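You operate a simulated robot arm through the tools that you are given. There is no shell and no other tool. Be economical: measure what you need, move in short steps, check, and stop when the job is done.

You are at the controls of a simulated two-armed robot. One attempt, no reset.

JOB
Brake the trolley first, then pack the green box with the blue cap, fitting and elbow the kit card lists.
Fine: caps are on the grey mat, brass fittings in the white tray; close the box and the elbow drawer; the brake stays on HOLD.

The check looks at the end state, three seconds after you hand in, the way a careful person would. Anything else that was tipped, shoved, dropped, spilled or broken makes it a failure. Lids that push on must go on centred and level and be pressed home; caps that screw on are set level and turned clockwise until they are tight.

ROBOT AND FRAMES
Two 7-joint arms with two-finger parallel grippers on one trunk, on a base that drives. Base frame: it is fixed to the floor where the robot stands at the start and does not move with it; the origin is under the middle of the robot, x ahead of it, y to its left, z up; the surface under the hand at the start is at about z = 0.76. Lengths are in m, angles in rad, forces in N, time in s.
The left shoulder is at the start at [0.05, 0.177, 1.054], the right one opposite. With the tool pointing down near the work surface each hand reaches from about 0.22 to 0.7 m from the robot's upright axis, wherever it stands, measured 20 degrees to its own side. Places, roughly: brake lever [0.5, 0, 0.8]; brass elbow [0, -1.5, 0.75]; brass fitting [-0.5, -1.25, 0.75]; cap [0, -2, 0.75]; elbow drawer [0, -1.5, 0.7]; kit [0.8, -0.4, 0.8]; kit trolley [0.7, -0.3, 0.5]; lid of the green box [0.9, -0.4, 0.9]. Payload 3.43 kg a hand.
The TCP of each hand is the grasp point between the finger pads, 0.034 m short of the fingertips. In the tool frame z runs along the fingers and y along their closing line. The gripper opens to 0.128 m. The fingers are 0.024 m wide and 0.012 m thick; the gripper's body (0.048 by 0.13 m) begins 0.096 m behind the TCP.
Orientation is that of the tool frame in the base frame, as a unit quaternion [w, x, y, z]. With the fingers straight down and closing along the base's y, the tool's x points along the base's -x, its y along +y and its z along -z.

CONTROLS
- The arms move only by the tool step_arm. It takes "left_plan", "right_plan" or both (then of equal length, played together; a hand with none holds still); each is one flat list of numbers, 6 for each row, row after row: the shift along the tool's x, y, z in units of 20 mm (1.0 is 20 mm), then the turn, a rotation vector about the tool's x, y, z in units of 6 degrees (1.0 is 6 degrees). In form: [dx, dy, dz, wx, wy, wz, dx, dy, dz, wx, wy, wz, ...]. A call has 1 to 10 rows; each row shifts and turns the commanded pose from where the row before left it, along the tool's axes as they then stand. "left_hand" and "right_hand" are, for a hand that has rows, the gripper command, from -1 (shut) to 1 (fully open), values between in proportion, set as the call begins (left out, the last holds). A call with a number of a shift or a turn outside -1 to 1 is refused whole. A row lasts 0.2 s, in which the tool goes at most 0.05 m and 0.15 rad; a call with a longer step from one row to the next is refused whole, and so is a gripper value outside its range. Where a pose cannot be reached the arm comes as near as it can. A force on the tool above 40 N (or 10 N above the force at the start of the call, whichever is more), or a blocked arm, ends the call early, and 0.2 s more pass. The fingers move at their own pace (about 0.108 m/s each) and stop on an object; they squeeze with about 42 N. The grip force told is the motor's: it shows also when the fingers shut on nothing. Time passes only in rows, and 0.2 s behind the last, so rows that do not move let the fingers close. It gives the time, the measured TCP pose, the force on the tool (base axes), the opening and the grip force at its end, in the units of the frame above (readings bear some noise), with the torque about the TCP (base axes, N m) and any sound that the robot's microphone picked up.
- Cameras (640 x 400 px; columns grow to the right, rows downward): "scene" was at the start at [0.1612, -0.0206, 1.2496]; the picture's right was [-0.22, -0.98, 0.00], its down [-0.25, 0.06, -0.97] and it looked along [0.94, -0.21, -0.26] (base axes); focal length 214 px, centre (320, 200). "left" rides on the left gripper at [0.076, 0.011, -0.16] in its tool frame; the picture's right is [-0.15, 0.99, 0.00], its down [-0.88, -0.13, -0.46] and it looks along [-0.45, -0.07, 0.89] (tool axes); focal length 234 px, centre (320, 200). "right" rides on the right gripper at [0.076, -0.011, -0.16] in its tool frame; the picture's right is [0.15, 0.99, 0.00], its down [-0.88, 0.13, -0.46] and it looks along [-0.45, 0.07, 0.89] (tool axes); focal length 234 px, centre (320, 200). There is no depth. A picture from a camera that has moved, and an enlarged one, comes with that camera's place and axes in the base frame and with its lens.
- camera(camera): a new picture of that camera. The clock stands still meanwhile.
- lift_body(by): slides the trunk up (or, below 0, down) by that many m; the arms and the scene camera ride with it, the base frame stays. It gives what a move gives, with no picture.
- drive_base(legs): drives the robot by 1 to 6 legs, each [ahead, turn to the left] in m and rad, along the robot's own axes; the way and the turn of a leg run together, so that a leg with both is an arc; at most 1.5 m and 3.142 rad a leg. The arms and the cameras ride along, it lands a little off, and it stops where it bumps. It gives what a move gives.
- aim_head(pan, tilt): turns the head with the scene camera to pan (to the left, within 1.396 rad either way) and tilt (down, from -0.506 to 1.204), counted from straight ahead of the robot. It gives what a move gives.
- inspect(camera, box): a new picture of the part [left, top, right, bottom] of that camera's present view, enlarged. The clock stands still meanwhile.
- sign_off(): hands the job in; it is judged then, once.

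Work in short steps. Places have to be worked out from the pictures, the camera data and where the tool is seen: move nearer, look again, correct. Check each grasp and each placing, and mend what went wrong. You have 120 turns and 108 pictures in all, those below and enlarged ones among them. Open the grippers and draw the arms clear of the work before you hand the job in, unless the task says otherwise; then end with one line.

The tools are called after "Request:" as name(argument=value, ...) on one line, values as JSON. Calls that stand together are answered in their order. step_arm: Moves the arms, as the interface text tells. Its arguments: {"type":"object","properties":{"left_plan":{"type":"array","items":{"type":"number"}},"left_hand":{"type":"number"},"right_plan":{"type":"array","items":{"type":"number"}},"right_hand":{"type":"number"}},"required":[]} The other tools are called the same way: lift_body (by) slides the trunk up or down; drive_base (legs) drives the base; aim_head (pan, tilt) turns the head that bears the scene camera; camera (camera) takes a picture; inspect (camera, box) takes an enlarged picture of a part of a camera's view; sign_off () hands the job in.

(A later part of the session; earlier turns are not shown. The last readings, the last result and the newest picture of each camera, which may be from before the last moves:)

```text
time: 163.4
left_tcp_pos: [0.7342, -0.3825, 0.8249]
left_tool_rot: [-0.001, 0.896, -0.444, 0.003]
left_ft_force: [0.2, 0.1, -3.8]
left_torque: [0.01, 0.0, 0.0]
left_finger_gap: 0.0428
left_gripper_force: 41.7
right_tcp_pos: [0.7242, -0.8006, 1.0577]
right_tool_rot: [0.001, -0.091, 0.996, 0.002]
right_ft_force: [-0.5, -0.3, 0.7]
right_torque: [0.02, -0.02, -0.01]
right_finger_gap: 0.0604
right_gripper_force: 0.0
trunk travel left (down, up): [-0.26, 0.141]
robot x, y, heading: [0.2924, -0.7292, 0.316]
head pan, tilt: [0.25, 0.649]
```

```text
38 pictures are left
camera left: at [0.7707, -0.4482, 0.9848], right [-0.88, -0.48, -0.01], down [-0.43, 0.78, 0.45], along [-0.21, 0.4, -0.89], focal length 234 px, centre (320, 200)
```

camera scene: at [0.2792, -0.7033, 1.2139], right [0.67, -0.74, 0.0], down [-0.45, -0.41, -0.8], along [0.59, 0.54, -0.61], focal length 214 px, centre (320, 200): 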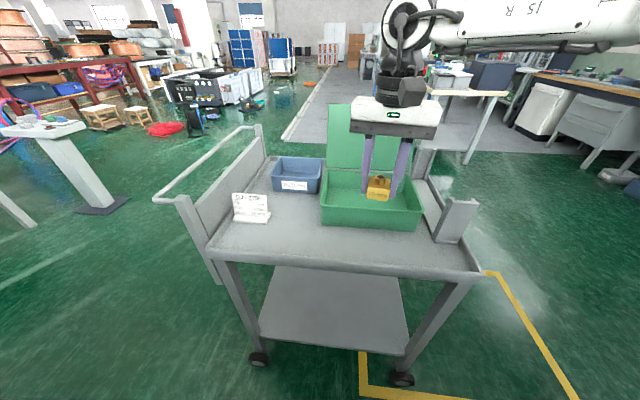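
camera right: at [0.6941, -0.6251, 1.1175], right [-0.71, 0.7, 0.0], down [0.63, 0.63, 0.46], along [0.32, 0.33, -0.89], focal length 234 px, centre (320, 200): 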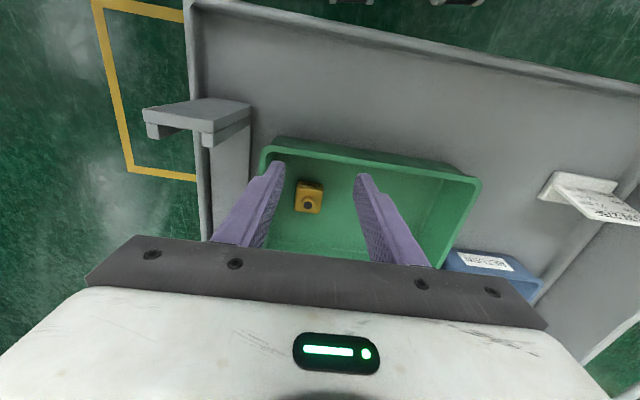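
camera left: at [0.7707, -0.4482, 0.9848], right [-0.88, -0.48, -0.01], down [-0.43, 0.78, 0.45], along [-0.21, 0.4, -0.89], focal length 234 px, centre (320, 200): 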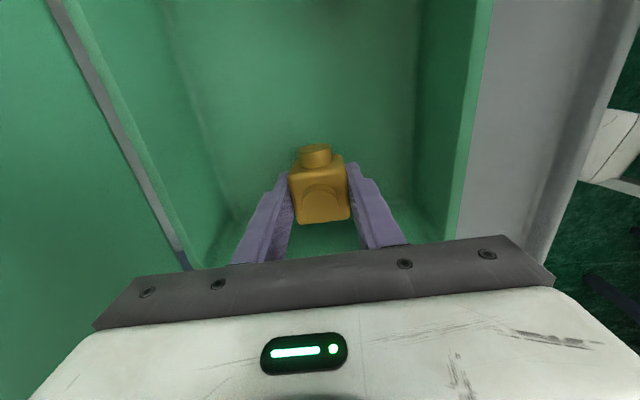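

Well inside the box. I lower in fine steps until the force guard or contact shows.

Request:
step_arm(left_plan=[0, 0, 0.4, 0, 0, 0, 0, 0, 0.3, 0, 0, 0, 0, 0, 0.2, 0, 0, 0, 0, 0, 0.2, 0, 0, 0])

Request:
step_arm(left_plan=[0, 0, 0.2, 0, 0, 0, 0, 0, 0.2, 0, 0, 0, 0, 0, 0.2, 0, 0, 0])

```text
time: 164.4
left_tcp_pos: [0.7352, -0.3829, 0.8031]
left_tool_rot: [-0.001, 0.896, -0.444, 0.004]
left_ft_force: [0.8, -0.5, -3.1]
left_torque: [0.03, 0.01, 0.01]
left_finger_gap: 0.0428
left_gripper_force: 41.8
right_tcp_pos: [0.7239, -0.8002, 1.0566]
right_tool_rot: [0.001, -0.091, 0.996, 0.002]
right_ft_force: [0.0, 0.4, -0.2]
right_torque: [-0.01, 0.0, 0.01]
right_finger_gap: 0.0608
right_gripper_force: 0.1
trunk travel left (down, up): [-0.26, 0.141]
robot x, y, heading: [0.2971, -0.7262, 0.317]
head pan, tilt: [0.25, 0.649]
```

```text
time: 165.2
left_tcp_pos: [0.734, -0.3832, 0.7996]
left_tool_rot: [-0.006, 0.896, -0.444, 0.006]
left_ft_force: [-7.1, 3.9, 36.9]
left_torque: [-0.05, 1.25, -0.14]
left_finger_gap: 0.0427
left_gripper_force: 42.1
right_tcp_pos: [0.7213, -0.8011, 1.0594]
right_tool_rot: [0.002, -0.091, 0.996, 0.002]
right_ft_force: [-0.6, -0.3, 0.1]
right_torque: [-0.03, 0.02, -0.03]
right_finger_gap: 0.0611
right_gripper_force: 0.1
trunk travel left (down, up): [-0.26, 0.141]
robot x, y, heading: [0.2936, -0.7293, 0.314]
head pan, tilt: [0.25, 0.649]
```

Contact. I relieve, open and withdraw straight up.

Request:
step_arm(left_plan=[0, 0, -0.4, 0, 0, 0, 0, 0, 0, 0, 0, 0])

Request:
step_arm(left_plan=[0, 0, 0, 0, 0, 0, 0, 0, 0, 0, 0, 0, 0, 0, -0.5, 0, 0, 0, 0, 0, -1, 0, 0, 0, 0, 0, -1, 0, 0, 0, 0, 0, -1, 0, 0, 0, 0, 0, -1, 0, 0, 0, 0, 0, -1, 0, 0, 0, 0, 0, -1, 0, 0, 0, 0, 0, -1, 0, 0, 0], left_hand=0.05)

Request:
step_arm(left_plan=[0, 0, -1, 0, 0, 0, 0, 0, -1, 0, 0, 0, 0, 0, -1, 0, 0, 0, 0, 0, -1, 0, 0, 0, 0, 0, -1, 0, 0, 0, 0, 0, -1, 0, 0, 0])

Request:
inspect(camera="scene", box=[220, 120, 460, 280])

```text
time: 165.8
left_tcp_pos: [0.7336, -0.3828, 0.7994]
left_tool_rot: [-0.001, 0.896, -0.444, 0.003]
left_ft_force: [2.7, 0.4, 4.5]
left_torque: [-0.25, -0.06, 0.12]
left_finger_gap: 0.0428
left_gripper_force: 42.2
right_tcp_pos: [0.7227, -0.8003, 1.0564]
right_tool_rot: [0.001, -0.091, 0.996, 0.002]
right_ft_force: [0.2, 0.1, 0.3]
right_torque: [0.02, -0.02, -0.01]
right_finger_gap: 0.0607
right_gripper_force: 0.1
trunk travel left (down, up): [-0.26, 0.141]
robot x, y, heading: [0.2926, -0.7306, 0.317]
head pan, tilt: [0.25, 0.649]
```

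```text
time: 168.0
left_tcp_pos: [0.7335, -0.3821, 0.952]
left_tool_rot: [-0.002, 0.896, -0.445, 0.004]
left_ft_force: [-0.4, -0.1, 0.1]
left_torque: [-0.03, 0.04, -0.01]
left_finger_gap: 0.0674
left_gripper_force: 0.1
right_tcp_pos: [0.7248, -0.8004, 1.0571]
right_tool_rot: [0.001, -0.091, 0.996, 0.002]
right_ft_force: [0.3, -0.7, 0.0]
right_torque: [-0.01, 0.01, -0.03]
right_finger_gap: 0.0607
right_gripper_force: 0.1
trunk travel left (down, up): [-0.26, 0.141]
robot x, y, heading: [0.2903, -0.7301, 0.319]
head pan, tilt: [0.25, 0.649]
```

```text
time: 169.4
left_tcp_pos: [0.7319, -0.3828, 1.0703]
left_tool_rot: [-0.001, 0.896, -0.445, 0.003]
left_ft_force: [-0.8, 0.0, -0.5]
left_torque: [0.0, -0.02, -0.01]
left_finger_gap: 0.0672
left_gripper_force: 0.0
right_tcp_pos: [0.7234, -0.7997, 1.0575]
right_tool_rot: [0.0, -0.091, 0.996, 0.003]
right_ft_force: [0.1, -0.9, -0.7]
right_torque: [-0.03, 0.03, 0.04]
right_finger_gap: 0.0607
right_gripper_force: 0.1
trunk travel left (down, up): [-0.26, 0.141]
robot x, y, heading: [0.2956, -0.7261, 0.314]
head pan, tilt: [0.25, 0.649]
```

```text
2.50 times, centred on (340, 200) of scene
camera zoom: at [0.435, -0.6617, 1.2491], right [0.54, -0.84, 0.0], down [-0.51, -0.32, -0.8], along [0.67, 0.43, -0.6], focal length 536 px, centre (270, 200)
```

zoom: 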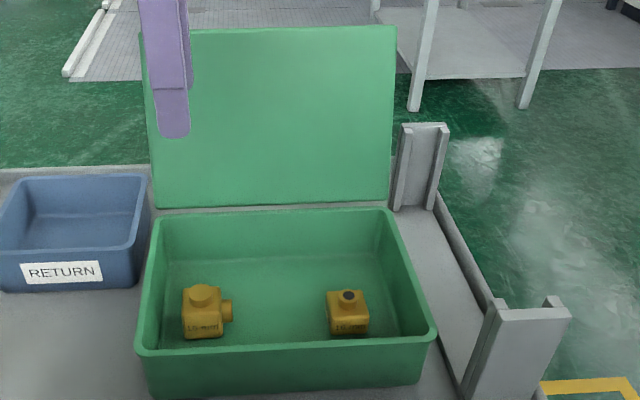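

Elbow and fitting stand in the box. I retract the left hand toward me, unwind its roll, then drive to the open drawer for closing it.

Request:
step_arm(left_plan=[0, 1, 0, 0, 0, 0, 0, 1, 0, 0, 0, 0, 0, 1, 0, 0, 0, 0, 0, 1, 0, 0, 0, 0, 0, 1, 0, 0, 0, 0, 0, 1, 0, 0, 0, 0, 0, 1, 0, 0, 0, 1, 0, 0, 0, 0, 0, 1, 0, 0, 0, 0, 0, 1, 0, 0, 0, 0, 0, 1])

Request:
step_arm(left_plan=[0, 0, 0, 0, 0, 1, 0, 0, 0, 0, 0, 1, 0, 0, 0, 0, 0, 1, 0, 0, 0, 0, 0, 1, 0, 0, 0, 0, 0, 1, 0, 0, 0, 0, 0, 1, 0, 0, 0, 0, 0, 1, 0, 0, 0, 0, 0, 1, 0, 0, 0, 0, 0, 1, 0, 0, 0, 0, 0, 1], left_hand=-1)

Request:
step_arm(left_plan=[0, 0, 0, 0, 0, 1, 0, 0, 0, 0, 0, 1, 0, 0, 0, 0, 0, 1, 0, 0, 0, 0, 0, 1])

Request:
drive_base(legs=[[0, -1.948], [0.36, 0], [0, -0.873]])

Request:
aim_head(pan=0.3, tilt=0.8)

Request:
camera(camera="scene")

```text
time: 171.6
left_tcp_pos: [0.6208, -0.4683, 1.0692]
left_tool_rot: [-0.001, 0.783, -0.621, 0.003]
left_ft_force: [-0.5, -0.3, 0.7]
left_torque: [0.01, 0.0, 0.01]
left_finger_gap: 0.0675
left_gripper_force: 0.2
right_tcp_pos: [0.7237, -0.8007, 1.0572]
right_tool_rot: [0.001, -0.09, 0.996, 0.002]
right_ft_force: [0.3, -0.2, 0.5]
right_torque: [0.02, 0.01, -0.01]
right_finger_gap: 0.0608
right_gripper_force: 0.0
trunk travel left (down, up): [-0.26, 0.141]
robot x, y, heading: [0.2975, -0.7295, 0.317]
head pan, tilt: [0.25, 0.649]
```

```text
time: 173.8
left_tcp_pos: [0.6197, -0.4682, 1.0689]
left_tool_rot: [0.003, -0.367, 0.93, -0.001]
left_ft_force: [0.4, -0.1, 0.4]
left_torque: [-0.01, -0.03, -0.02]
left_finger_gap: 0.0
left_gripper_force: 32.9
right_tcp_pos: [0.7235, -0.7997, 1.058]
right_tool_rot: [0.001, -0.09, 0.996, 0.002]
right_ft_force: [0.0, -0.1, 0.4]
right_torque: [0.02, -0.01, 0.0]
right_finger_gap: 0.0607
right_gripper_force: 0.0
trunk travel left (down, up): [-0.26, 0.141]
robot x, y, heading: [0.2971, -0.7281, 0.32]
head pan, tilt: [0.25, 0.649]
```

```text
time: 174.8
left_tcp_pos: [0.6201, -0.4682, 1.0685]
left_tool_rot: [0.004, -0.167, 0.986, 0.0]
left_ft_force: [0.6, 0.4, 0.4]
left_torque: [0.02, 0.0, 0.0]
left_finger_gap: 0.0
left_gripper_force: 33.0
right_tcp_pos: [0.7254, -0.7996, 1.0584]
right_tool_rot: [0.001, -0.09, 0.996, 0.002]
right_ft_force: [-0.1, 0.3, 0.2]
right_torque: [0.0, -0.01, -0.01]
right_finger_gap: 0.0605
right_gripper_force: 0.0
trunk travel left (down, up): [-0.26, 0.141]
robot x, y, heading: [0.2942, -0.7311, 0.311]
head pan, tilt: [0.25, 0.649]
```

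```text
time: 184.0
left_tcp_pos: [0.0397, -1.4348, 1.0705]
left_tool_rot: [0.0, 0.949, 0.316, -0.003]
left_ft_force: [-0.8, 0.8, -0.1]
left_torque: [-0.02, 0.0, -0.01]
left_finger_gap: 0.0
left_gripper_force: 32.3
right_tcp_pos: [-0.1593, -1.1496, 1.0578]
right_tool_rot: [0.002, 0.97, 0.241, -0.001]
right_ft_force: [0.2, 0.4, -0.2]
right_torque: [-0.02, 0.0, -0.01]
right_finger_gap: 0.0608
right_gripper_force: 0.0
trunk travel left (down, up): [-0.26, 0.141]
robot x, y, heading: [0.2705, -1.0869, -2.522]
head pan, tilt: [0.25, 0.649]
```

```text
time: 184.7
left_tcp_pos: [0.0404, -1.435, 1.0693]
left_tool_rot: [0.0, 0.949, 0.316, -0.004]
left_ft_force: [0.5, 0.6, 0.3]
left_torque: [0.03, 0.03, -0.02]
left_finger_gap: 0.0
left_gripper_force: 33.1
right_tcp_pos: [-0.1588, -1.1478, 1.0576]
right_tool_rot: [0.002, 0.971, 0.241, -0.001]
right_ft_force: [0.6, -0.1, -0.2]
right_torque: [0.0, -0.03, 0.03]
right_finger_gap: 0.0609
right_gripper_force: 0.1
trunk travel left (down, up): [-0.26, 0.141]
robot x, y, heading: [0.27, -1.0849, -2.518]
head pan, tilt: [0.3, 0.799]
```

```text
36 pictures are left
camera scene: at [0.1654, -1.1932, 1.2365], right [-0.8, 0.61, 0.0], down [0.43, 0.57, -0.7], along [-0.42, -0.56, -0.72], focal length 214 px, centre (320, 200)
```

scene: 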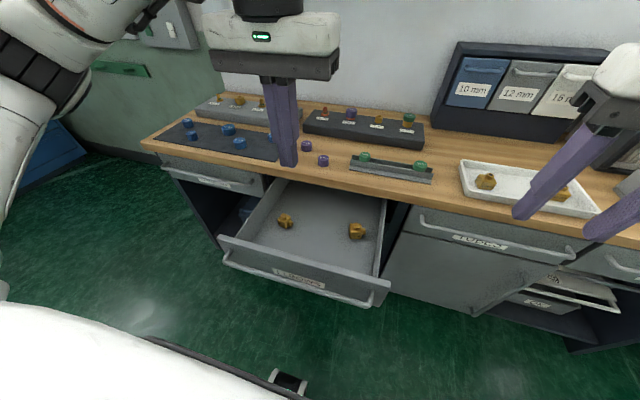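

The ELBOWS drawer handle is about 0.36 m ahead, 0.16 left. I bring the closed left hand just in front of it and down.

Request:
step_arm(left_plan=[0.6, 0, 1, 0, 0, 0, 0.6, 0, 1, 0, 0, 0, 0.6, 0, 1, 0, 0, 0, 0.6, 0, 1, 0, 0, 0, 0.6, 0, 1, 0, 0, 0, 0.6, 0, 1, 0, 0, 0, 0.6, 0, 1, 0, 0, 0, 0.6, 0, 1, 0, 0, 0, 0.2, 0, 1, 0, 0, 0, 0, 0, 1, 0, 0, 0])

Request:
step_arm(left_plan=[0, 0, 1, 0, 0, 0, 0, 0, 1, 0, 0, 0, 0, 0, 1, 0, 0, 0, 0, 0, 1, 0, 0, 0, 0, 0, 1, 0, 0, 0, 0, 0, 1, 0, 0, 0, 0, 0, 1, 0, 0, 0, 0, 0, 1, 0, 0, 0, 0, 0, 0.8, 0, 0, 0])

Request:
camera(camera="scene")

```text
time: 186.9
left_tcp_pos: [0.1193, -1.3761, 0.8686]
left_tool_rot: [0.0, 0.949, 0.315, -0.004]
left_ft_force: [0.6, 0.6, 0.5]
left_torque: [0.02, 0.0, 0.01]
left_finger_gap: 0.0
left_gripper_force: 32.8
right_tcp_pos: [-0.1595, -1.1486, 1.0579]
right_tool_rot: [0.002, 0.971, 0.241, 0.0]
right_ft_force: [0.7, -0.8, -0.2]
right_torque: [-0.02, 0.02, -0.03]
right_finger_gap: 0.0607
right_gripper_force: 0.2
trunk travel left (down, up): [-0.26, 0.141]
robot x, y, heading: [0.2713, -1.0864, -2.52]
head pan, tilt: [0.3, 0.799]
```

```text
time: 188.9
left_tcp_pos: [0.1162, -1.3781, 0.6905]
left_tool_rot: [0.0, 0.949, 0.315, -0.005]
left_ft_force: [0.3, -0.4, -0.5]
left_torque: [-0.04, -0.01, 0.0]
left_finger_gap: 0.0001
left_gripper_force: 33.0
right_tcp_pos: [-0.1583, -1.148, 1.0573]
right_tool_rot: [0.002, 0.97, 0.241, 0.0]
right_ft_force: [-0.4, -0.4, 0.5]
right_torque: [0.02, 0.01, -0.02]
right_finger_gap: 0.0607
right_gripper_force: 0.0
trunk travel left (down, up): [-0.26, 0.141]
robot x, y, heading: [0.2721, -1.0894, -2.519]
head pan, tilt: [0.3, 0.799]
```

```text
35 pictures are left
camera scene: at [0.1655, -1.1933, 1.2365], right [-0.8, 0.61, 0.0], down [0.43, 0.57, -0.7], along [-0.42, -0.56, -0.72], focal length 214 px, centre (320, 200)
```

scene: 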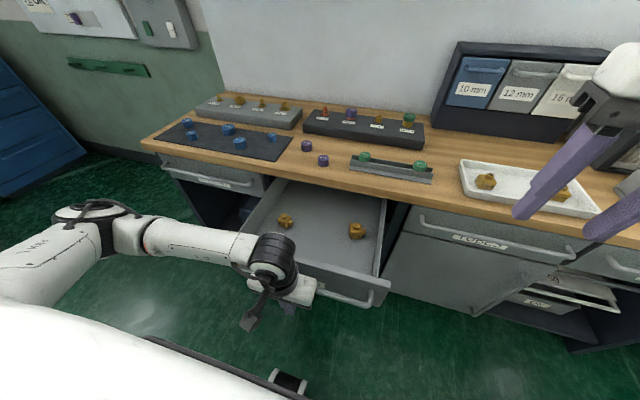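

The hand is in front of the handle. I push forward along the bench normal.

Request:
step_arm(left_plan=[-1, 0, 0, 0, 0, 0, -1, 0, 0, 0, 0, 0, -1, 0, 0, 0, 0, 0, -1, 0, 0, 0, 0, 0, -1, 0, 0, 0, 0, 0, -1, 0, 0, 0, 0, 0, -1, 0, 0, 0, 0, 0, -1, 0, 0, 0, 0, 0])

Request:
camera(camera="scene")

```text
time: 190.7
left_tcp_pos: [-0.0123, -1.4704, 0.6947]
left_tool_rot: [0.0, 0.949, 0.315, -0.005]
left_ft_force: [-0.7, -0.1, -0.5]
left_torque: [0.01, -0.04, -0.05]
left_finger_gap: 0.0001
left_gripper_force: 32.9
right_tcp_pos: [-0.1583, -1.1491, 1.058]
right_tool_rot: [0.002, 0.971, 0.241, 0.0]
right_ft_force: [-0.2, 0.5, 0.1]
right_torque: [0.02, 0.0, -0.02]
right_finger_gap: 0.0611
right_gripper_force: 0.1
trunk travel left (down, up): [-0.26, 0.141]
robot x, y, heading: [0.2703, -1.0876, -2.523]
head pan, tilt: [0.3, 0.799]
```

```text
34 pictures are left
camera scene: at [0.1653, -1.1932, 1.2364], right [-0.8, 0.61, 0.0], down [0.43, 0.57, -0.7], along [-0.42, -0.56, -0.72], focal length 214 px, centre (320, 200)
```

scene: 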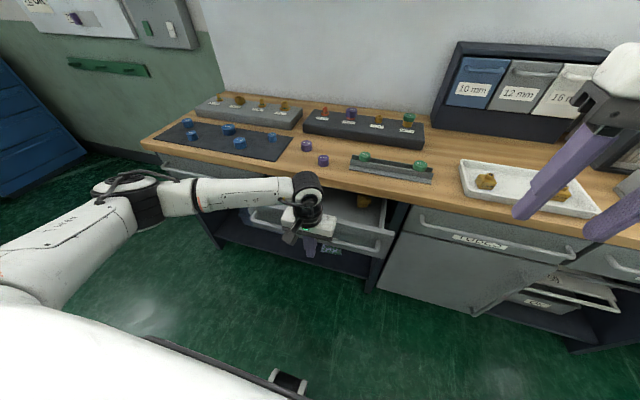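

The drawer slides in well. I keep pushing until it stops.

Request:
step_arm(left_plan=[-1, 0, 0, 0, 0, 0, -1, 0, 0, 0, 0, 0, -1, 0, 0, 0, 0, 0, -0.7, 0, 0, 0, 0, 0, -0.5, 0, 0, 0, 0, 0, -0.5, 0, 0, 0, 0, 0, -0.5, 0, 0, 0, 0, 0, -0.5, 0, 0, 0, 0, 0, -0.5, 0, 0, 0, 0, 0])

Request:
camera(camera="scene")

```text
time: 192.7
left_tcp_pos: [-0.1103, -1.5457, 0.6951]
left_tool_rot: [0.001, 0.949, 0.316, -0.005]
left_ft_force: [-0.9, 0.1, 0.0]
left_torque: [0.01, -0.01, 0.0]
left_finger_gap: 0.0001
left_gripper_force: 32.7
right_tcp_pos: [-0.1581, -1.1488, 1.0574]
right_tool_rot: [0.002, 0.97, 0.241, -0.001]
right_ft_force: [-0.1, -0.4, -1.1]
right_torque: [0.0, -0.03, 0.01]
right_finger_gap: 0.0608
right_gripper_force: 0.1
trunk travel left (down, up): [-0.26, 0.141]
robot x, y, heading: [0.2681, -1.086, -2.522]
head pan, tilt: [0.3, 0.799]
```

```text
33 pictures are left
camera scene: at [0.1653, -1.1933, 1.2364], right [-0.8, 0.61, 0.0], down [0.43, 0.57, -0.7], along [-0.42, -0.56, -0.72], focal length 214 px, centre (320, 200)
```

scene: 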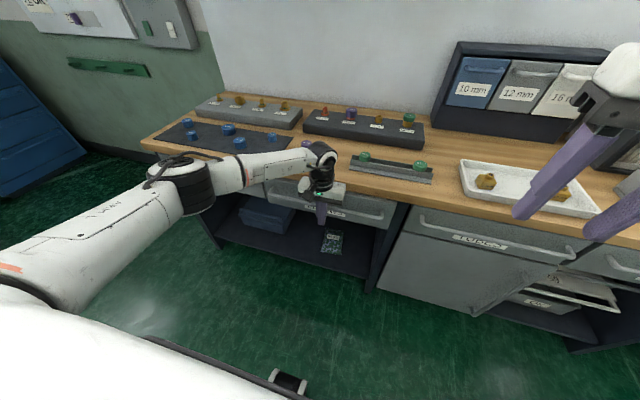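

Almost closed. I nudge further until it stops, then inspect.

Request:
step_arm(left_plan=[-0.5, 0, 0, 0, 0, 0, -0.5, 0, 0, 0, 0, 0, -0.5, 0, 0, 0, 0, 0, -0.5, 0, 0, 0, 0, 0])

Request:
inspect(camera="scene", box=[200, 140, 440, 290])

```text
time: 193.5
left_tcp_pos: [-0.123, -1.5559, 0.6918]
left_tool_rot: [-0.004, 0.95, 0.313, 0.01]
left_ft_force: [11.4, 8.2, 6.3]
left_torque: [-0.24, 0.47, -0.21]
left_finger_gap: 0.0
left_gripper_force: 33.4
right_tcp_pos: [-0.1561, -1.1495, 1.0583]
right_tool_rot: [0.003, 0.97, 0.242, -0.002]
right_ft_force: [-0.2, -0.3, -0.9]
right_torque: [0.02, -0.01, 0.01]
right_finger_gap: 0.0609
right_gripper_force: 0.1
trunk travel left (down, up): [-0.26, 0.141]
robot x, y, heading: [0.2732, -1.0876, -2.52]
head pan, tilt: [0.3, 0.799]
stopped in row 3 (left hand): the force on the tool passed its limit at 51 N (the readings are from after the stop); the commanded pose is now the measured one
```

```text
2.67 times, centred on (320, 215) of scene
camera zoom: at [0.1668, -1.1924, 1.2367], right [-0.8, 0.6, 0.0], down [0.43, 0.57, -0.7], along [-0.42, -0.56, -0.72], focal length 572 px, centre (320, 160)
```

zoom: 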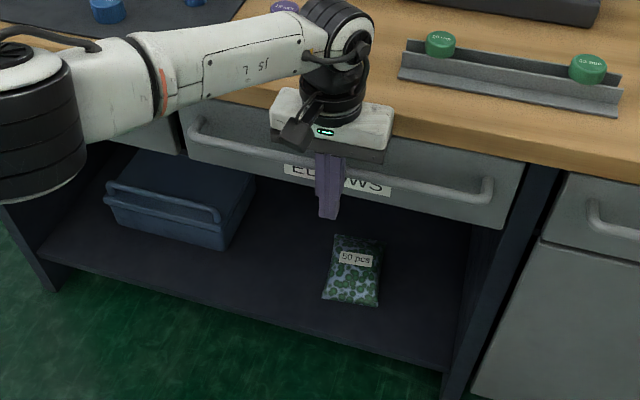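

The drawer hit its stop and looks flush. I retract the left hand up and back, then drive to the cap mat.

Request:
step_arm(left_plan=[1, 0, 0, 0, 0, 0, 1, 0, 0, 0, 0, 0, 1, 0, 0, 0, 0, 0, 1, 0, -1, 0, 0, 0, 1, 0, -1, 0, 0, 0, 0.5, 0, -1, 0, 0, 0, 0, 0, -1, 0, 0, 0, 0, 0, -1, 0, 0, 0, 0, 0, -1, 0, 0, 0, 0, 0, -1, 0, 0, 0])

Request:
step_arm(left_plan=[0, 0, -1, 0, 0, 0, 0, 0, -1, 0, 0, 0, 0, 0, -1, 0, 0, 0, 0, 0, -1, 0, 0, 0, 0, 0, -1, 0, 0, 0, 0, 0, -1, 0, 0, 0, 0, 0, -1, 0, 0, 0, 0, 0, -1, 0, 0, 0], left_hand=0.4)

Request:
drive_base(legs=[[0, 0.989], [0.48, 0], [0, -0.974]])

Request:
aim_head(pan=0.2, tilt=0.7)

Request:
camera(camera="scene")

Request:
camera(camera="left")

```text
time: 195.7
left_tcp_pos: [-0.0381, -1.4934, 0.8331]
left_tool_rot: [-0.001, 0.95, 0.313, 0.008]
left_ft_force: [-0.3, -0.1, -0.7]
left_torque: [-0.02, -0.01, -0.01]
left_finger_gap: 0.0001
left_gripper_force: 32.6
right_tcp_pos: [-0.1589, -1.1491, 1.058]
right_tool_rot: [0.001, 0.971, 0.241, 0.0]
right_ft_force: [-0.7, 0.0, -0.1]
right_torque: [0.0, 0.02, 0.02]
right_finger_gap: 0.0607
right_gripper_force: 0.0
trunk travel left (down, up): [-0.26, 0.141]
robot x, y, heading: [0.2724, -1.0931, -2.519]
head pan, tilt: [0.3, 0.799]
```

```text
time: 197.5
left_tcp_pos: [-0.0403, -1.4949, 0.9934]
left_tool_rot: [-0.002, 0.949, 0.314, 0.008]
left_ft_force: [0.8, -1.1, -1.1]
left_torque: [0.0, 0.01, -0.01]
left_finger_gap: 0.0893
left_gripper_force: 0.0
right_tcp_pos: [-0.1572, -1.1493, 1.0574]
right_tool_rot: [0.002, 0.971, 0.24, 0.0]
right_ft_force: [0.3, -1.0, -0.5]
right_torque: [-0.01, 0.01, 0.03]
right_finger_gap: 0.0605
right_gripper_force: 0.2
trunk travel left (down, up): [-0.26, 0.141]
robot x, y, heading: [0.2694, -1.0861, -2.52]
head pan, tilt: [0.3, 0.799]
```

```text
time: 205.3
left_tcp_pos: [-0.0316, -1.977, 0.9932]
left_tool_rot: [-0.003, 0.95, 0.313, 0.007]
left_ft_force: [-0.7, -0.3, 0.5]
left_torque: [-0.01, -0.03, -0.01]
left_finger_gap: 0.0898
left_gripper_force: 0.1
right_tcp_pos: [-0.1486, -1.6307, 1.0566]
right_tool_rot: [0.002, 0.971, 0.241, -0.001]
right_ft_force: [-0.5, -0.3, -0.1]
right_torque: [-0.01, 0.0, -0.01]
right_finger_gap: 0.0609
right_gripper_force: 0.1
trunk travel left (down, up): [-0.26, 0.141]
robot x, y, heading: [0.2787, -1.5703, -2.522]
head pan, tilt: [0.3, 0.799]
```

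```text
time: 206.0
left_tcp_pos: [-0.0326, -1.9782, 0.9921]
left_tool_rot: [-0.002, 0.95, 0.313, 0.008]
left_ft_force: [0.0, 1.4, 0.5]
left_torque: [-0.03, 0.02, 0.04]
left_finger_gap: 0.0897
left_gripper_force: 0.1
right_tcp_pos: [-0.1492, -1.631, 1.0563]
right_tool_rot: [0.002, 0.971, 0.241, -0.001]
right_ft_force: [1.0, -0.4, 0.3]
right_torque: [-0.02, -0.01, 0.0]
right_finger_gap: 0.0605
right_gripper_force: 0.1
trunk travel left (down, up): [-0.26, 0.141]
robot x, y, heading: [0.2814, -1.5743, -2.523]
head pan, tilt: [0.201, 0.7]
```

```text
31 pictures are left
camera scene: at [0.1654, -1.6731, 1.2447], right [-0.73, 0.68, 0.0], down [0.44, 0.47, -0.76], along [-0.52, -0.56, -0.64], focal length 214 px, centre (320, 200)
```

scene: 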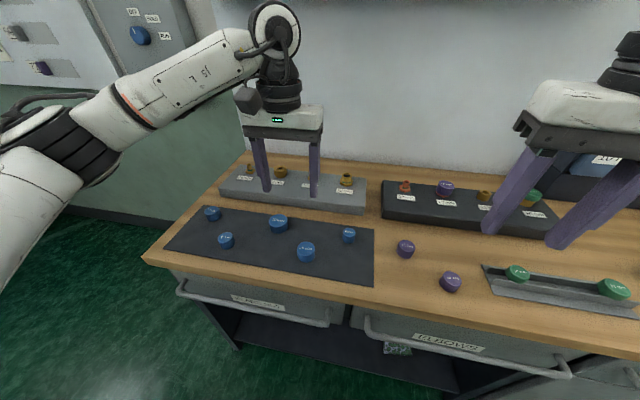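

```text
30 pictures are left
camera left: at [0.0332, -1.9416, 1.1546], right [0.47, -0.88, 0.0], down [-0.79, -0.42, 0.44], along [-0.39, -0.21, -0.9], focal length 234 px, centre (320, 200)
```

left: 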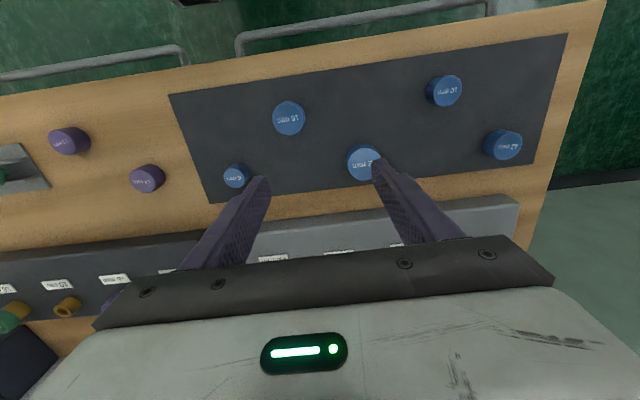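

The 22 mm cap triangulates to (-0.024, -2.044), top about z 0.83. I move above it and partway down.

Request:
step_arm(left_plan=[-0.53, 0.97, 0, 0, 0, 0, -0.53, 0.97, 0, 0, 0, 0, -0.53, 0.97, 0, 0, 0, 0, 0, 0, 1, 0, 0, 0, 0, 0, 1, 0, 0, 0, 0, 0, 1, 0, 0, 0, 0, 0, 1, 0, 0, 0, 0, 0, 1, 0, 0, 0])

Request:
camera(camera="left")

```text
time: 207.8
left_tcp_pos: [-0.0222, -2.0413, 0.8927]
left_tool_rot: [-0.002, 0.95, 0.313, 0.007]
left_ft_force: [-0.4, -0.1, 0.0]
left_torque: [-0.03, -0.01, 0.0]
left_finger_gap: 0.0898
left_gripper_force: 0.0
right_tcp_pos: [-0.1493, -1.6306, 1.0578]
right_tool_rot: [0.002, 0.971, 0.241, -0.001]
right_ft_force: [-0.2, 0.4, -0.7]
right_torque: [0.01, 0.04, 0.01]
right_finger_gap: 0.0608
right_gripper_force: 0.0
trunk travel left (down, up): [-0.26, 0.141]
robot x, y, heading: [0.2837, -1.5739, -2.519]
head pan, tilt: [0.201, 0.7]
```

```text
29 pictures are left
camera left: at [0.0438, -2.0058, 1.0545], right [0.47, -0.88, 0.0], down [-0.79, -0.42, 0.44], along [-0.39, -0.21, -0.9], focal length 234 px, centre (320, 200)
```

left: 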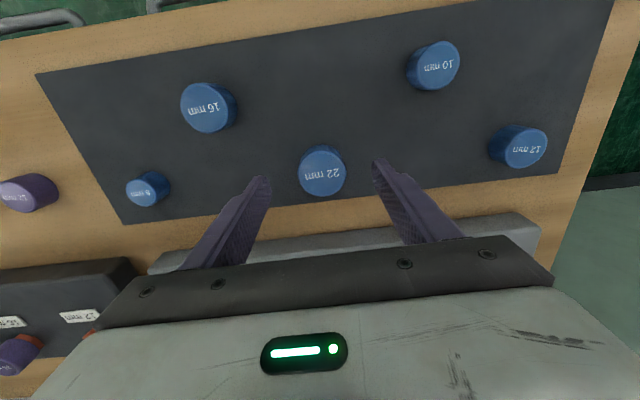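

It is the 22 mm cap, centred. I descend the last 52 mm and close.

Request:
step_arm(left_plan=[-0.18, 0.08, 1, 0, 0, 0, 0, 0, 1, 0, 0, 0, 0, 0, 0.4, 0, 0, 0, 0, 0, 0.2, 0, 0, 0])

Request:
step_arm(left_plan=[0, 0, 0, 0, 0, 0, 0, 0, 0, 0, 0, 0, 0, 0, 0, 0, 0, 0], left_hand=-1)

Request:
step_arm(left_plan=[0, 0, -0.5, 0, 0, 0, 0, 0, -1, 0, 0, 0, 0, 0, -1, 0, 0, 0, 0, 0, -1, 0, 0, 0, 0, 0, -1, 0, 0, 0, 0, 0, -1, 0, 0, 0, 0, 0, -1, 0, 0, 0, 0, 0, -1, 0, 0, 0, 0, 0, -1, 0, 0, 0, 0, 0, -1, 0, 0, 0])

Request:
camera(camera="left")

```text
time: 208.8
left_tcp_pos: [-0.0232, -2.0456, 0.8409]
left_tool_rot: [-0.002, 0.95, 0.313, 0.007]
left_ft_force: [0.0, -0.4, 0.4]
left_torque: [-0.02, -0.03, -0.03]
left_finger_gap: 0.0896
left_gripper_force: 0.1
right_tcp_pos: [-0.1491, -1.6308, 1.0578]
right_tool_rot: [0.002, 0.971, 0.241, 0.0]
right_ft_force: [0.3, -0.4, -0.2]
right_torque: [-0.01, -0.01, -0.01]
right_finger_gap: 0.0608
right_gripper_force: 0.0
trunk travel left (down, up): [-0.26, 0.141]
robot x, y, heading: [0.2798, -1.5716, -2.518]
head pan, tilt: [0.201, 0.7]
```

```text
time: 209.6
left_tcp_pos: [-0.0241, -2.0455, 0.8405]
left_tool_rot: [-0.002, 0.949, 0.314, 0.008]
left_ft_force: [-0.4, 0.5, -0.3]
left_torque: [0.03, -0.02, 0.01]
left_finger_gap: 0.0487
left_gripper_force: 42.2
right_tcp_pos: [-0.1491, -1.6318, 1.0574]
right_tool_rot: [0.002, 0.971, 0.241, -0.001]
right_ft_force: [0.1, -0.1, 0.6]
right_torque: [-0.01, 0.02, -0.01]
right_finger_gap: 0.0606
right_gripper_force: 0.1
trunk travel left (down, up): [-0.26, 0.141]
robot x, y, heading: [0.2806, -1.574, -2.522]
head pan, tilt: [0.201, 0.7]
```

```text
time: 211.8
left_tcp_pos: [-0.0264, -2.047, 1.0304]
left_tool_rot: [-0.002, 0.95, 0.313, 0.008]
left_ft_force: [-0.4, 0.5, -0.2]
left_torque: [0.01, -0.01, 0.0]
left_finger_gap: 0.0487
left_gripper_force: 42.1
right_tcp_pos: [-0.1489, -1.6317, 1.0576]
right_tool_rot: [0.002, 0.97, 0.241, 0.0]
right_ft_force: [0.1, -0.1, 0.8]
right_torque: [0.01, 0.0, -0.01]
right_finger_gap: 0.0606
right_gripper_force: 0.0
trunk travel left (down, up): [-0.26, 0.141]
robot x, y, heading: [0.281, -1.5705, -2.519]
head pan, tilt: [0.201, 0.7]
```

```text
28 pictures are left
camera left: at [0.0399, -2.0103, 1.1917], right [0.47, -0.88, 0.0], down [-0.79, -0.42, 0.44], along [-0.39, -0.21, -0.9], focal length 234 px, centre (320, 200)
```

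left: 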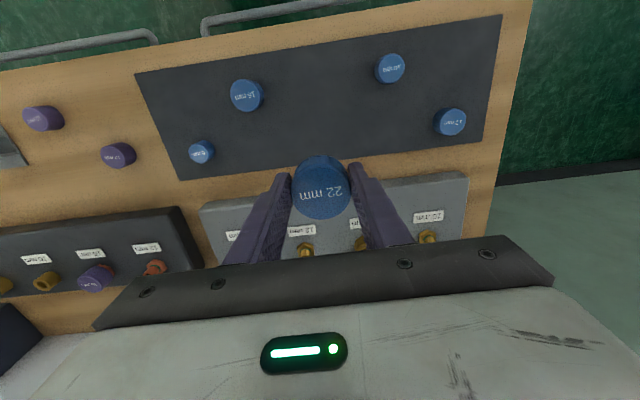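

The cap is held. I back off and drive to the trolley again, ending with the box centre at 20° to the left.

Request:
drive_base(legs=[[-0.2, 0], [0, -1.991], [0.739, 0], [0, -1.592]])

Request:
aim_head(pan=0.4, tilt=0.65)

Request:
camera(camera="scene")

Request:
camera(camera="left")

```text
time: 225.7
left_tcp_pos: [0.788, -0.4184, 1.0307]
left_tool_rot: [-0.007, -0.095, 0.995, -0.001]
left_ft_force: [-0.2, 0.3, -0.3]
left_torque: [-0.01, 0.01, 0.0]
left_finger_gap: 0.0488
left_gripper_force: 42.5
right_tcp_pos: [0.7198, -0.8462, 1.0572]
right_tool_rot: [0.0, -0.019, 1.0, 0.003]
right_ft_force: [0.2, 0.3, -0.4]
right_torque: [0.01, 0.03, -0.04]
right_finger_gap: 0.061
right_gripper_force: 0.0
trunk travel left (down, up): [-0.26, 0.141]
robot x, y, heading: [0.3051, -0.7125, 0.172]
head pan, tilt: [0.201, 0.7]
```

```text
time: 226.4
left_tcp_pos: [0.7876, -0.4182, 1.0298]
left_tool_rot: [-0.008, -0.096, 0.995, -0.001]
left_ft_force: [-0.1, -0.6, -0.6]
left_torque: [-0.03, 0.0, -0.02]
left_finger_gap: 0.0488
left_gripper_force: 41.7
right_tcp_pos: [0.7199, -0.846, 1.0571]
right_tool_rot: [0.001, -0.02, 1.0, 0.002]
right_ft_force: [0.4, 0.2, 0.3]
right_torque: [0.01, -0.01, 0.01]
right_finger_gap: 0.0607
right_gripper_force: 0.0
trunk travel left (down, up): [-0.26, 0.141]
robot x, y, heading: [0.3073, -0.7141, 0.171]
head pan, tilt: [0.4, 0.649]
```

```text
27 pictures are left
camera scene: at [0.4477, -0.6559, 1.249], right [0.54, -0.84, 0.0], down [-0.51, -0.33, -0.8], along [0.67, 0.43, -0.6], focal length 214 px, centre (320, 200)
```

scene: 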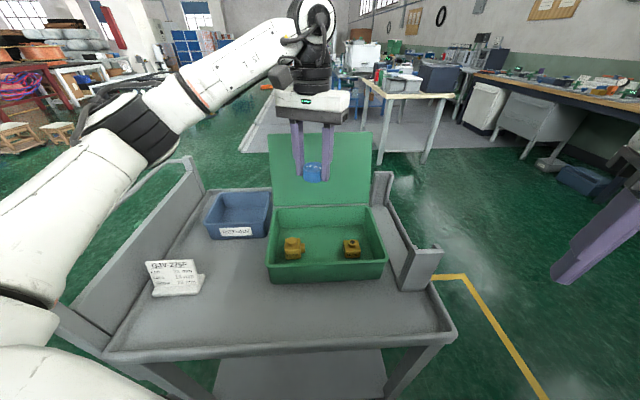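

```text
26 pictures are left
camera left: at [0.7148, -0.4191, 1.1913], right [-0.04, 1.0, 0.0], down [0.9, 0.04, 0.44], along [0.44, 0.02, -0.9], focal length 234 px, centre (320, 200)
```

left: 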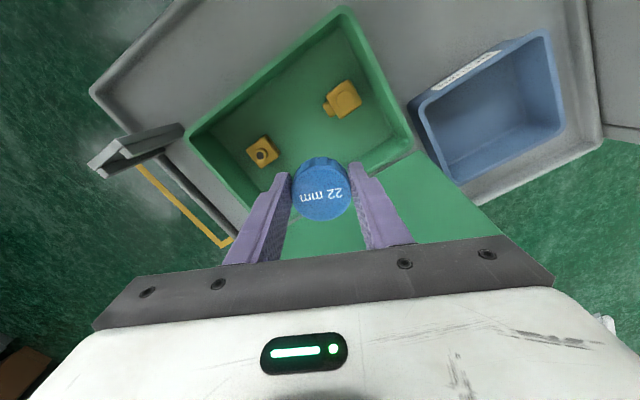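

The cap is above the box; elbow and fitting are unmoved. I centre it between them and roll +64° so the fingers open along the depth, away from the neighbours.

Request:
step_arm(left_plan=[0.3, -0.82, 0, 0, 0, 0, 0.3, -0.82, 0, 0, 0, 0, 0, 0, 0, 0, 0, 1, 0, 0, 0, 0, 0, 1, 0, 0, 0, 0, 0, 1, 0, 0, 0, 0, 0, 1, 0, 0, 0, 0, 0, 1, 0, 0, 0, 0, 0, 1, 0, 0, 0, 0, 0, 1, 0, 0, 0, 0, 0, 1])

Request:
step_arm(left_plan=[0, 0, 1, 0, 0, 1, 0, 0, 1, 0, 0, 1, 0, 0, 1, 0, 0, 0.7, 0, 0, 1, 0, 0, 0, 0, 0, 1, 0, 0, 0])

Request:
camera(camera="left")

Request:
inspect(camera="scene", box=[220, 100, 460, 290])

```text
time: 228.6
left_tcp_pos: [0.7672, -0.4639, 1.0276]
left_tool_rot: [-0.006, 0.318, 0.948, -0.003]
left_ft_force: [0.2, 1.0, -0.9]
left_torque: [0.01, -0.01, -0.01]
left_finger_gap: 0.0489
left_gripper_force: 42.0
left hand out of reach, approached as far as the arm can: row 10
right_tcp_pos: [0.7191, -0.8465, 1.0572]
right_tool_rot: [0.001, -0.019, 1.0, 0.002]
right_ft_force: [0.4, 1.0, -0.1]
right_torque: [0.04, 0.01, -0.01]
right_finger_gap: 0.0609
right_gripper_force: 0.0
trunk travel left (down, up): [-0.26, 0.141]
robot x, y, heading: [0.308, -0.7165, 0.175]
head pan, tilt: [0.4, 0.649]
```

```text
time: 229.8
left_tcp_pos: [0.7099, -0.4762, 0.9465]
left_tool_rot: [-0.005, 0.413, 0.911, -0.002]
left_ft_force: [-0.7, 0.2, -0.9]
left_torque: [-0.02, -0.01, 0.02]
left_finger_gap: 0.0486
left_gripper_force: 42.6
left hand out of reach, approached as far as the arm can: row 1, 2, 3
right_tcp_pos: [0.7202, -0.8446, 1.0577]
right_tool_rot: [0.001, -0.019, 1.0, 0.002]
right_ft_force: [-0.3, 0.1, -0.4]
right_torque: [0.04, -0.01, 0.04]
right_finger_gap: 0.0607
right_gripper_force: 0.0
trunk travel left (down, up): [-0.26, 0.141]
robot x, y, heading: [0.3087, -0.7136, 0.174]
head pan, tilt: [0.4, 0.649]
```

```text
25 pictures are left
camera left: at [0.6703, -0.411, 1.1058], right [0.84, 0.54, -0.01], down [0.49, -0.75, 0.45], along [0.23, -0.38, -0.89], focal length 234 px, centre (320, 200)
```

left: 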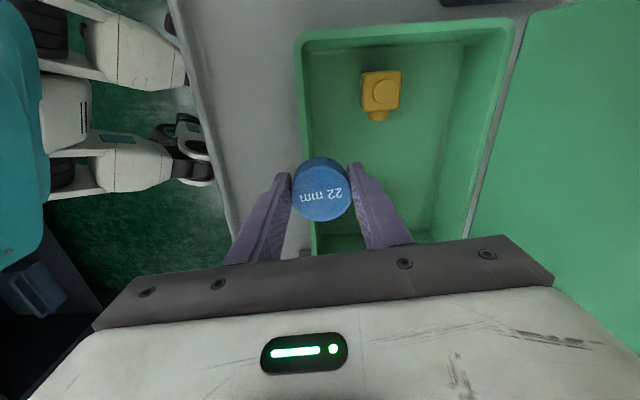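

```text
2.11 times, centred on (340, 195) of scene
camera zoom: at [0.4478, -0.6558, 1.2491], right [0.54, -0.84, 0.0], down [-0.51, -0.33, -0.8], along [0.67, 0.43, -0.6], focal length 452 px, centre (278, 210)
```

zoom: 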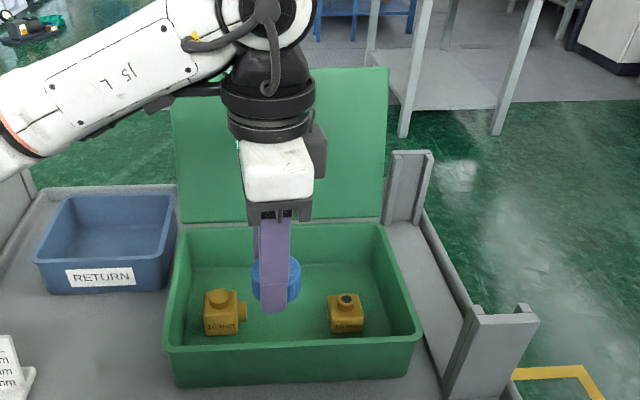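

The wrist roll shifted the hand back over the near rim; I move it back to the centre of the box.

Request:
step_arm(left_plan=[-0.4, 0.9, 0, 0, 0, 0, -0.4, 0.9, 0, 0, 0, 0, -0.4, 0.9, 0, 0, 0, 0, -0.3, 0.75, 0, 0, 0, 0])

```text
time: 230.8
left_tcp_pos: [0.7086, -0.4769, 0.9457]
left_tool_rot: [-0.006, 0.414, 0.91, -0.003]
left_ft_force: [-0.4, -0.6, -0.3]
left_torque: [-0.02, 0.02, 0.0]
left_finger_gap: 0.0487
left_gripper_force: 41.6
left hand out of reach, approached as far as the arm can: row 1, 2, 3, 4
right_tcp_pos: [0.7189, -0.8452, 1.0572]
right_tool_rot: [0.0, -0.019, 1.0, 0.001]
right_ft_force: [0.2, 1.2, -0.3]
right_torque: [0.02, 0.0, 0.0]
right_finger_gap: 0.0607
right_gripper_force: 0.1
trunk travel left (down, up): [-0.26, 0.141]
robot x, y, heading: [0.3042, -0.713, 0.175]
head pan, tilt: [0.4, 0.649]
```

Out of reach with that roll. I roll back 30° and then move in.

Request:
step_arm(left_plan=[0, 0, 0, 0, 0, -1, 0, 0, 0, 0, 0, -1, 0, 0, 0, 0, 0, -1, 0, 0, 0, 0, 0, -1, 0, 0, 0, 0, 0, -1])

Request:
step_arm(left_plan=[-0.9, 0.68, 0, 0, 0, 0, -0.9, 0.68, 0, 0, 0, 0, -0.9, 0.68, 0, 0, 0, 0, -0.35, 0.2, 0, 0, 0, 0])

```text
time: 232.0
left_tcp_pos: [0.709, -0.4759, 0.9441]
left_tool_rot: [-0.008, 0.163, 0.987, -0.002]
left_ft_force: [0.3, 0.4, -0.3]
left_torque: [0.0, 0.02, 0.01]
left_finger_gap: 0.0486
left_gripper_force: 41.7
right_tcp_pos: [0.7194, -0.8455, 1.0575]
right_tool_rot: [0.001, -0.02, 1.0, 0.001]
right_ft_force: [-1.2, -0.3, 1.0]
right_torque: [0.02, 0.0, -0.01]
right_finger_gap: 0.0607
right_gripper_force: 0.0
trunk travel left (down, up): [-0.26, 0.141]
robot x, y, heading: [0.3058, -0.7151, 0.176]
head pan, tilt: [0.4, 0.649]
```

```text
time: 233.0
left_tcp_pos: [0.7816, -0.4543, 0.9427]
left_tool_rot: [-0.007, 0.165, 0.986, -0.002]
left_ft_force: [-0.2, -0.2, 0.0]
left_torque: [-0.02, 0.01, 0.03]
left_finger_gap: 0.049
left_gripper_force: 42.2
right_tcp_pos: [0.7195, -0.8458, 1.0572]
right_tool_rot: [0.002, -0.019, 1.0, 0.001]
right_ft_force: [-0.5, -0.4, 0.5]
right_torque: [0.01, 0.03, -0.01]
right_finger_gap: 0.0607
right_gripper_force: 0.2
trunk travel left (down, up): [-0.26, 0.141]
robot x, y, heading: [0.3045, -0.715, 0.174]
head pan, tilt: [0.4, 0.649]
```

Now at the box centre. I lower partway and check clearances.

Request:
step_arm(left_plan=[0, 0, 1, 0, 0, 0, 0, 0, 1, 0, 0, 0, 0, 0, 1, 0, 0, 0, 0, 0, 1, 0, 0, 0])

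Request:
camera(camera="left")

```text
time: 234.0
left_tcp_pos: [0.7809, -0.4535, 0.8657]
left_tool_rot: [-0.007, 0.164, 0.986, -0.001]
left_ft_force: [0.3, 0.3, 0.0]
left_torque: [-0.01, 0.03, -0.01]
left_finger_gap: 0.0489
left_gripper_force: 41.7
right_tcp_pos: [0.7193, -0.8457, 1.0565]
right_tool_rot: [0.001, -0.019, 1.0, 0.002]
right_ft_force: [0.3, 0.9, 0.2]
right_torque: [0.01, -0.02, 0.0]
right_finger_gap: 0.0606
right_gripper_force: 0.1
trunk travel left (down, up): [-0.26, 0.141]
robot x, y, heading: [0.3071, -0.7134, 0.173]
head pan, tilt: [0.4, 0.649]
```

```text
23 pictures are left
camera left: at [0.7158, -0.417, 1.026], right [0.46, 0.89, -0.01], down [0.8, -0.41, 0.44], along [0.39, -0.21, -0.9], focal length 234 px, centre (320, 200)
```

left: 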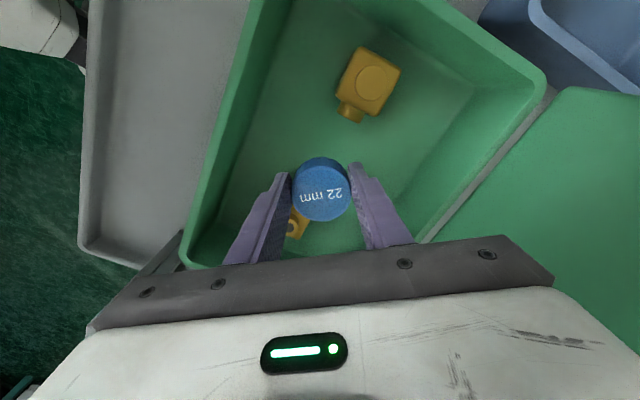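

There is clearance on both sides. I lower to the floor in fine steps.

Request:
step_arm(left_plan=[0, 0, 1, 0, 0, 0, 0, 0, 0.8, 0, 0, 0, 0, 0, 0.4, 0, 0, 0, 0, 0, 0.3, 0, 0, 0])

Request:
step_arm(left_plan=[0, 0, 0.2, 0, 0, 0, 0, 0, 0.2, 0, 0, 0, 0, 0, 0.2, 0, 0, 0])

```text
time: 235.0
left_tcp_pos: [0.7792, -0.4538, 0.8147]
left_tool_rot: [-0.007, 0.165, 0.986, -0.003]
left_ft_force: [-0.7, -0.4, -1.6]
left_torque: [-0.03, -0.02, -0.03]
left_finger_gap: 0.049
left_gripper_force: 41.8
right_tcp_pos: [0.7188, -0.845, 1.0572]
right_tool_rot: [0.001, -0.019, 1.0, 0.003]
right_ft_force: [0.9, -0.3, -0.1]
right_torque: [0.0, 0.03, 0.01]
right_finger_gap: 0.061
right_gripper_force: 0.2
trunk travel left (down, up): [-0.26, 0.141]
robot x, y, heading: [0.3067, -0.713, 0.172]
head pan, tilt: [0.4, 0.649]
```

```text
time: 235.8
left_tcp_pos: [0.778, -0.4531, 0.8013]
left_tool_rot: [-0.007, 0.164, 0.986, -0.002]
left_ft_force: [-0.9, 0.6, -1.1]
left_torque: [-0.01, -0.01, 0.02]
left_finger_gap: 0.0488
left_gripper_force: 42.9
right_tcp_pos: [0.7194, -0.846, 1.0567]
right_tool_rot: [0.001, -0.019, 1.0, 0.002]
right_ft_force: [0.3, -0.1, -0.6]
right_torque: [0.0, 0.0, -0.01]
right_finger_gap: 0.0608
right_gripper_force: 0.0
trunk travel left (down, up): [-0.26, 0.141]
robot x, y, heading: [0.3088, -0.7145, 0.173]
head pan, tilt: [0.4, 0.649]
```

No contact yet at 0.801; a bit further.

Request:
step_arm(left_plan=[0, 0, 0.15, 0, 0, 0, 0, 0, 0.15, 0, 0, 0, 0, 0, 0, 0, 0, 0])

Request:
camera(camera="left")

```text
time: 236.6
left_tcp_pos: [0.7792, -0.4541, 0.7997]
left_tool_rot: [-0.004, 0.164, 0.986, -0.001]
left_ft_force: [-4.7, 2.4, 29.3]
left_torque: [0.2, 0.14, -0.06]
left_finger_gap: 0.0488
left_gripper_force: 42.5
right_tcp_pos: [0.7173, -0.8468, 1.0581]
right_tool_rot: [0.003, -0.019, 1.0, 0.002]
right_ft_force: [-0.2, -0.4, -0.1]
right_torque: [0.03, 0.03, -0.02]
right_finger_gap: 0.0609
right_gripper_force: 0.1
trunk travel left (down, up): [-0.26, 0.141]
robot x, y, heading: [0.308, -0.7138, 0.172]
head pan, tilt: [0.4, 0.649]
```

```text
22 pictures are left
camera left: at [0.7129, -0.4177, 0.9605], right [0.46, 0.89, 0.0], down [0.79, -0.41, 0.45], along [0.4, -0.21, -0.89], focal length 234 px, centre (320, 200)
```

left: 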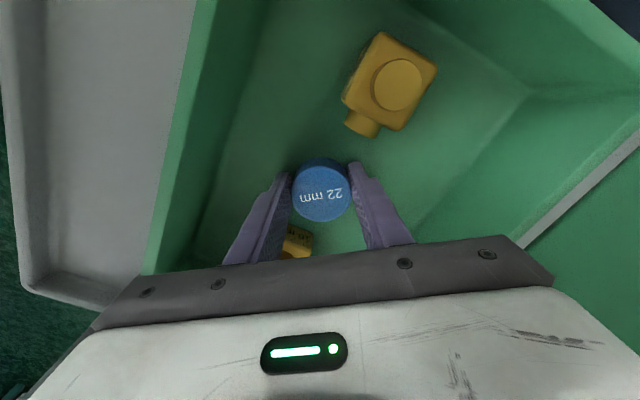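

Floor contact at 0.80. I relieve slightly, open a little and lift straight out.

Request:
step_arm(left_plan=[0, 0, -0.2, 0, 0, 0, 0, 0, 0, 0, 0, 0])

Request:
step_arm(left_plan=[0, 0, 0, 0, 0, 0, 0, 0, 0, 0, 0, 0, 0, 0, -0.5, 0, 0, 0, 0, 0, -1, 0, 0, 0, 0, 0, -1, 0, 0, 0, 0, 0, -1, 0, 0, 0, 0, 0, -1, 0, 0, 0, 0, 0, -1, 0, 0, 0, 0, 0, -1, 0, 0, 0, 0, 0, -1, 0, 0, 0], left_hand=0.0)

Request:
step_arm(left_plan=[0, 0, -1, 0, 0, 0, 0, 0, -1, 0, 0, 0, 0, 0, -1, 0, 0, 0, 0, 0, -1, 0, 0, 0, 0.5, 0, -1, 0, 0, 0, 1, 0, -1, 0, 0, 0, 1, 0, 0, 0, 0, 0, 1, 0, 0, 0, 0, 0])

Request:
camera(camera="left")

Request:
inspect(camera="scene", box=[220, 110, 440, 290])

```text
time: 237.2
left_tcp_pos: [0.7794, -0.4543, 0.8003]
left_tool_rot: [-0.006, 0.165, 0.986, -0.002]
left_ft_force: [2.7, 0.7, 11.9]
left_torque: [0.02, -0.38, 0.02]
left_finger_gap: 0.0487
left_gripper_force: 41.9
right_tcp_pos: [0.7191, -0.8463, 1.0578]
right_tool_rot: [0.002, -0.019, 1.0, 0.001]
right_ft_force: [-0.5, -0.3, 0.1]
right_torque: [-0.02, -0.01, 0.01]
right_finger_gap: 0.0609
right_gripper_force: 0.0
trunk travel left (down, up): [-0.26, 0.141]
robot x, y, heading: [0.3063, -0.7176, 0.175]
head pan, tilt: [0.4, 0.649]
```

```text
time: 239.4
left_tcp_pos: [0.7808, -0.4574, 0.9493]
left_tool_rot: [-0.007, 0.165, 0.986, -0.003]
left_ft_force: [-1.3, 0.3, 0.0]
left_torque: [-0.01, -0.01, 0.0]
left_finger_gap: 0.0641
left_gripper_force: 0.1
right_tcp_pos: [0.7198, -0.8461, 1.0575]
right_tool_rot: [0.001, -0.019, 1.0, 0.001]
right_ft_force: [-0.6, -0.6, -0.3]
right_torque: [-0.04, 0.02, 0.0]
right_finger_gap: 0.0607
right_gripper_force: 0.1
trunk travel left (down, up): [-0.26, 0.141]
robot x, y, heading: [0.3022, -0.7106, 0.172]
head pan, tilt: [0.4, 0.649]
```

```text
time: 241.2
left_tcp_pos: [0.7157, -0.4326, 1.07]
left_tool_rot: [-0.007, 0.165, 0.986, -0.002]
left_ft_force: [1.0, 1.2, 0.7]
left_torque: [0.0, 0.01, -0.03]
left_finger_gap: 0.0639
left_gripper_force: 0.2
right_tcp_pos: [0.7191, -0.8456, 1.0581]
right_tool_rot: [0.001, -0.019, 1.0, 0.0]
right_ft_force: [-0.1, 0.6, -0.4]
right_torque: [-0.04, 0.01, 0.01]
right_finger_gap: 0.0609
right_gripper_force: 0.0
trunk travel left (down, up): [-0.26, 0.141]
robot x, y, heading: [0.3092, -0.7155, 0.173]
head pan, tilt: [0.4, 0.649]
```

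```text
21 pictures are left
camera left: at [0.6501, -0.3952, 1.2317], right [0.46, 0.89, -0.01], down [0.8, -0.41, 0.44], along [0.39, -0.21, -0.9], focal length 234 px, centre (320, 200)
```

left: 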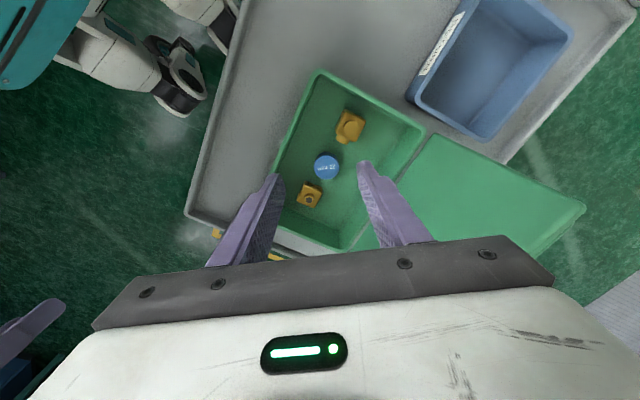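

```text
2.22 times, centred on (330, 200) of scene
camera zoom: at [0.4474, -0.6557, 1.2491], right [0.54, -0.84, 0.0], down [-0.51, -0.33, -0.8], along [0.67, 0.43, -0.6], focal length 477 px, centre (298, 200)
```

zoom: 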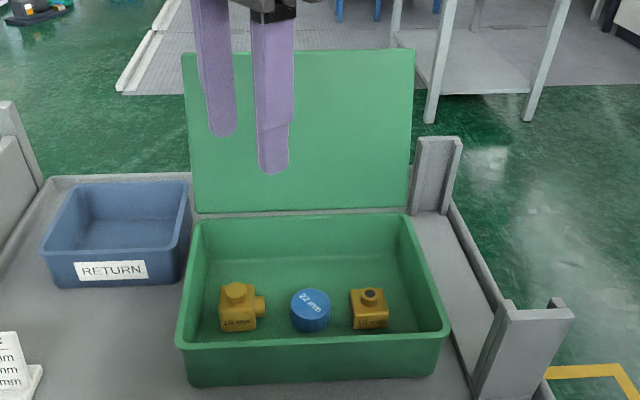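

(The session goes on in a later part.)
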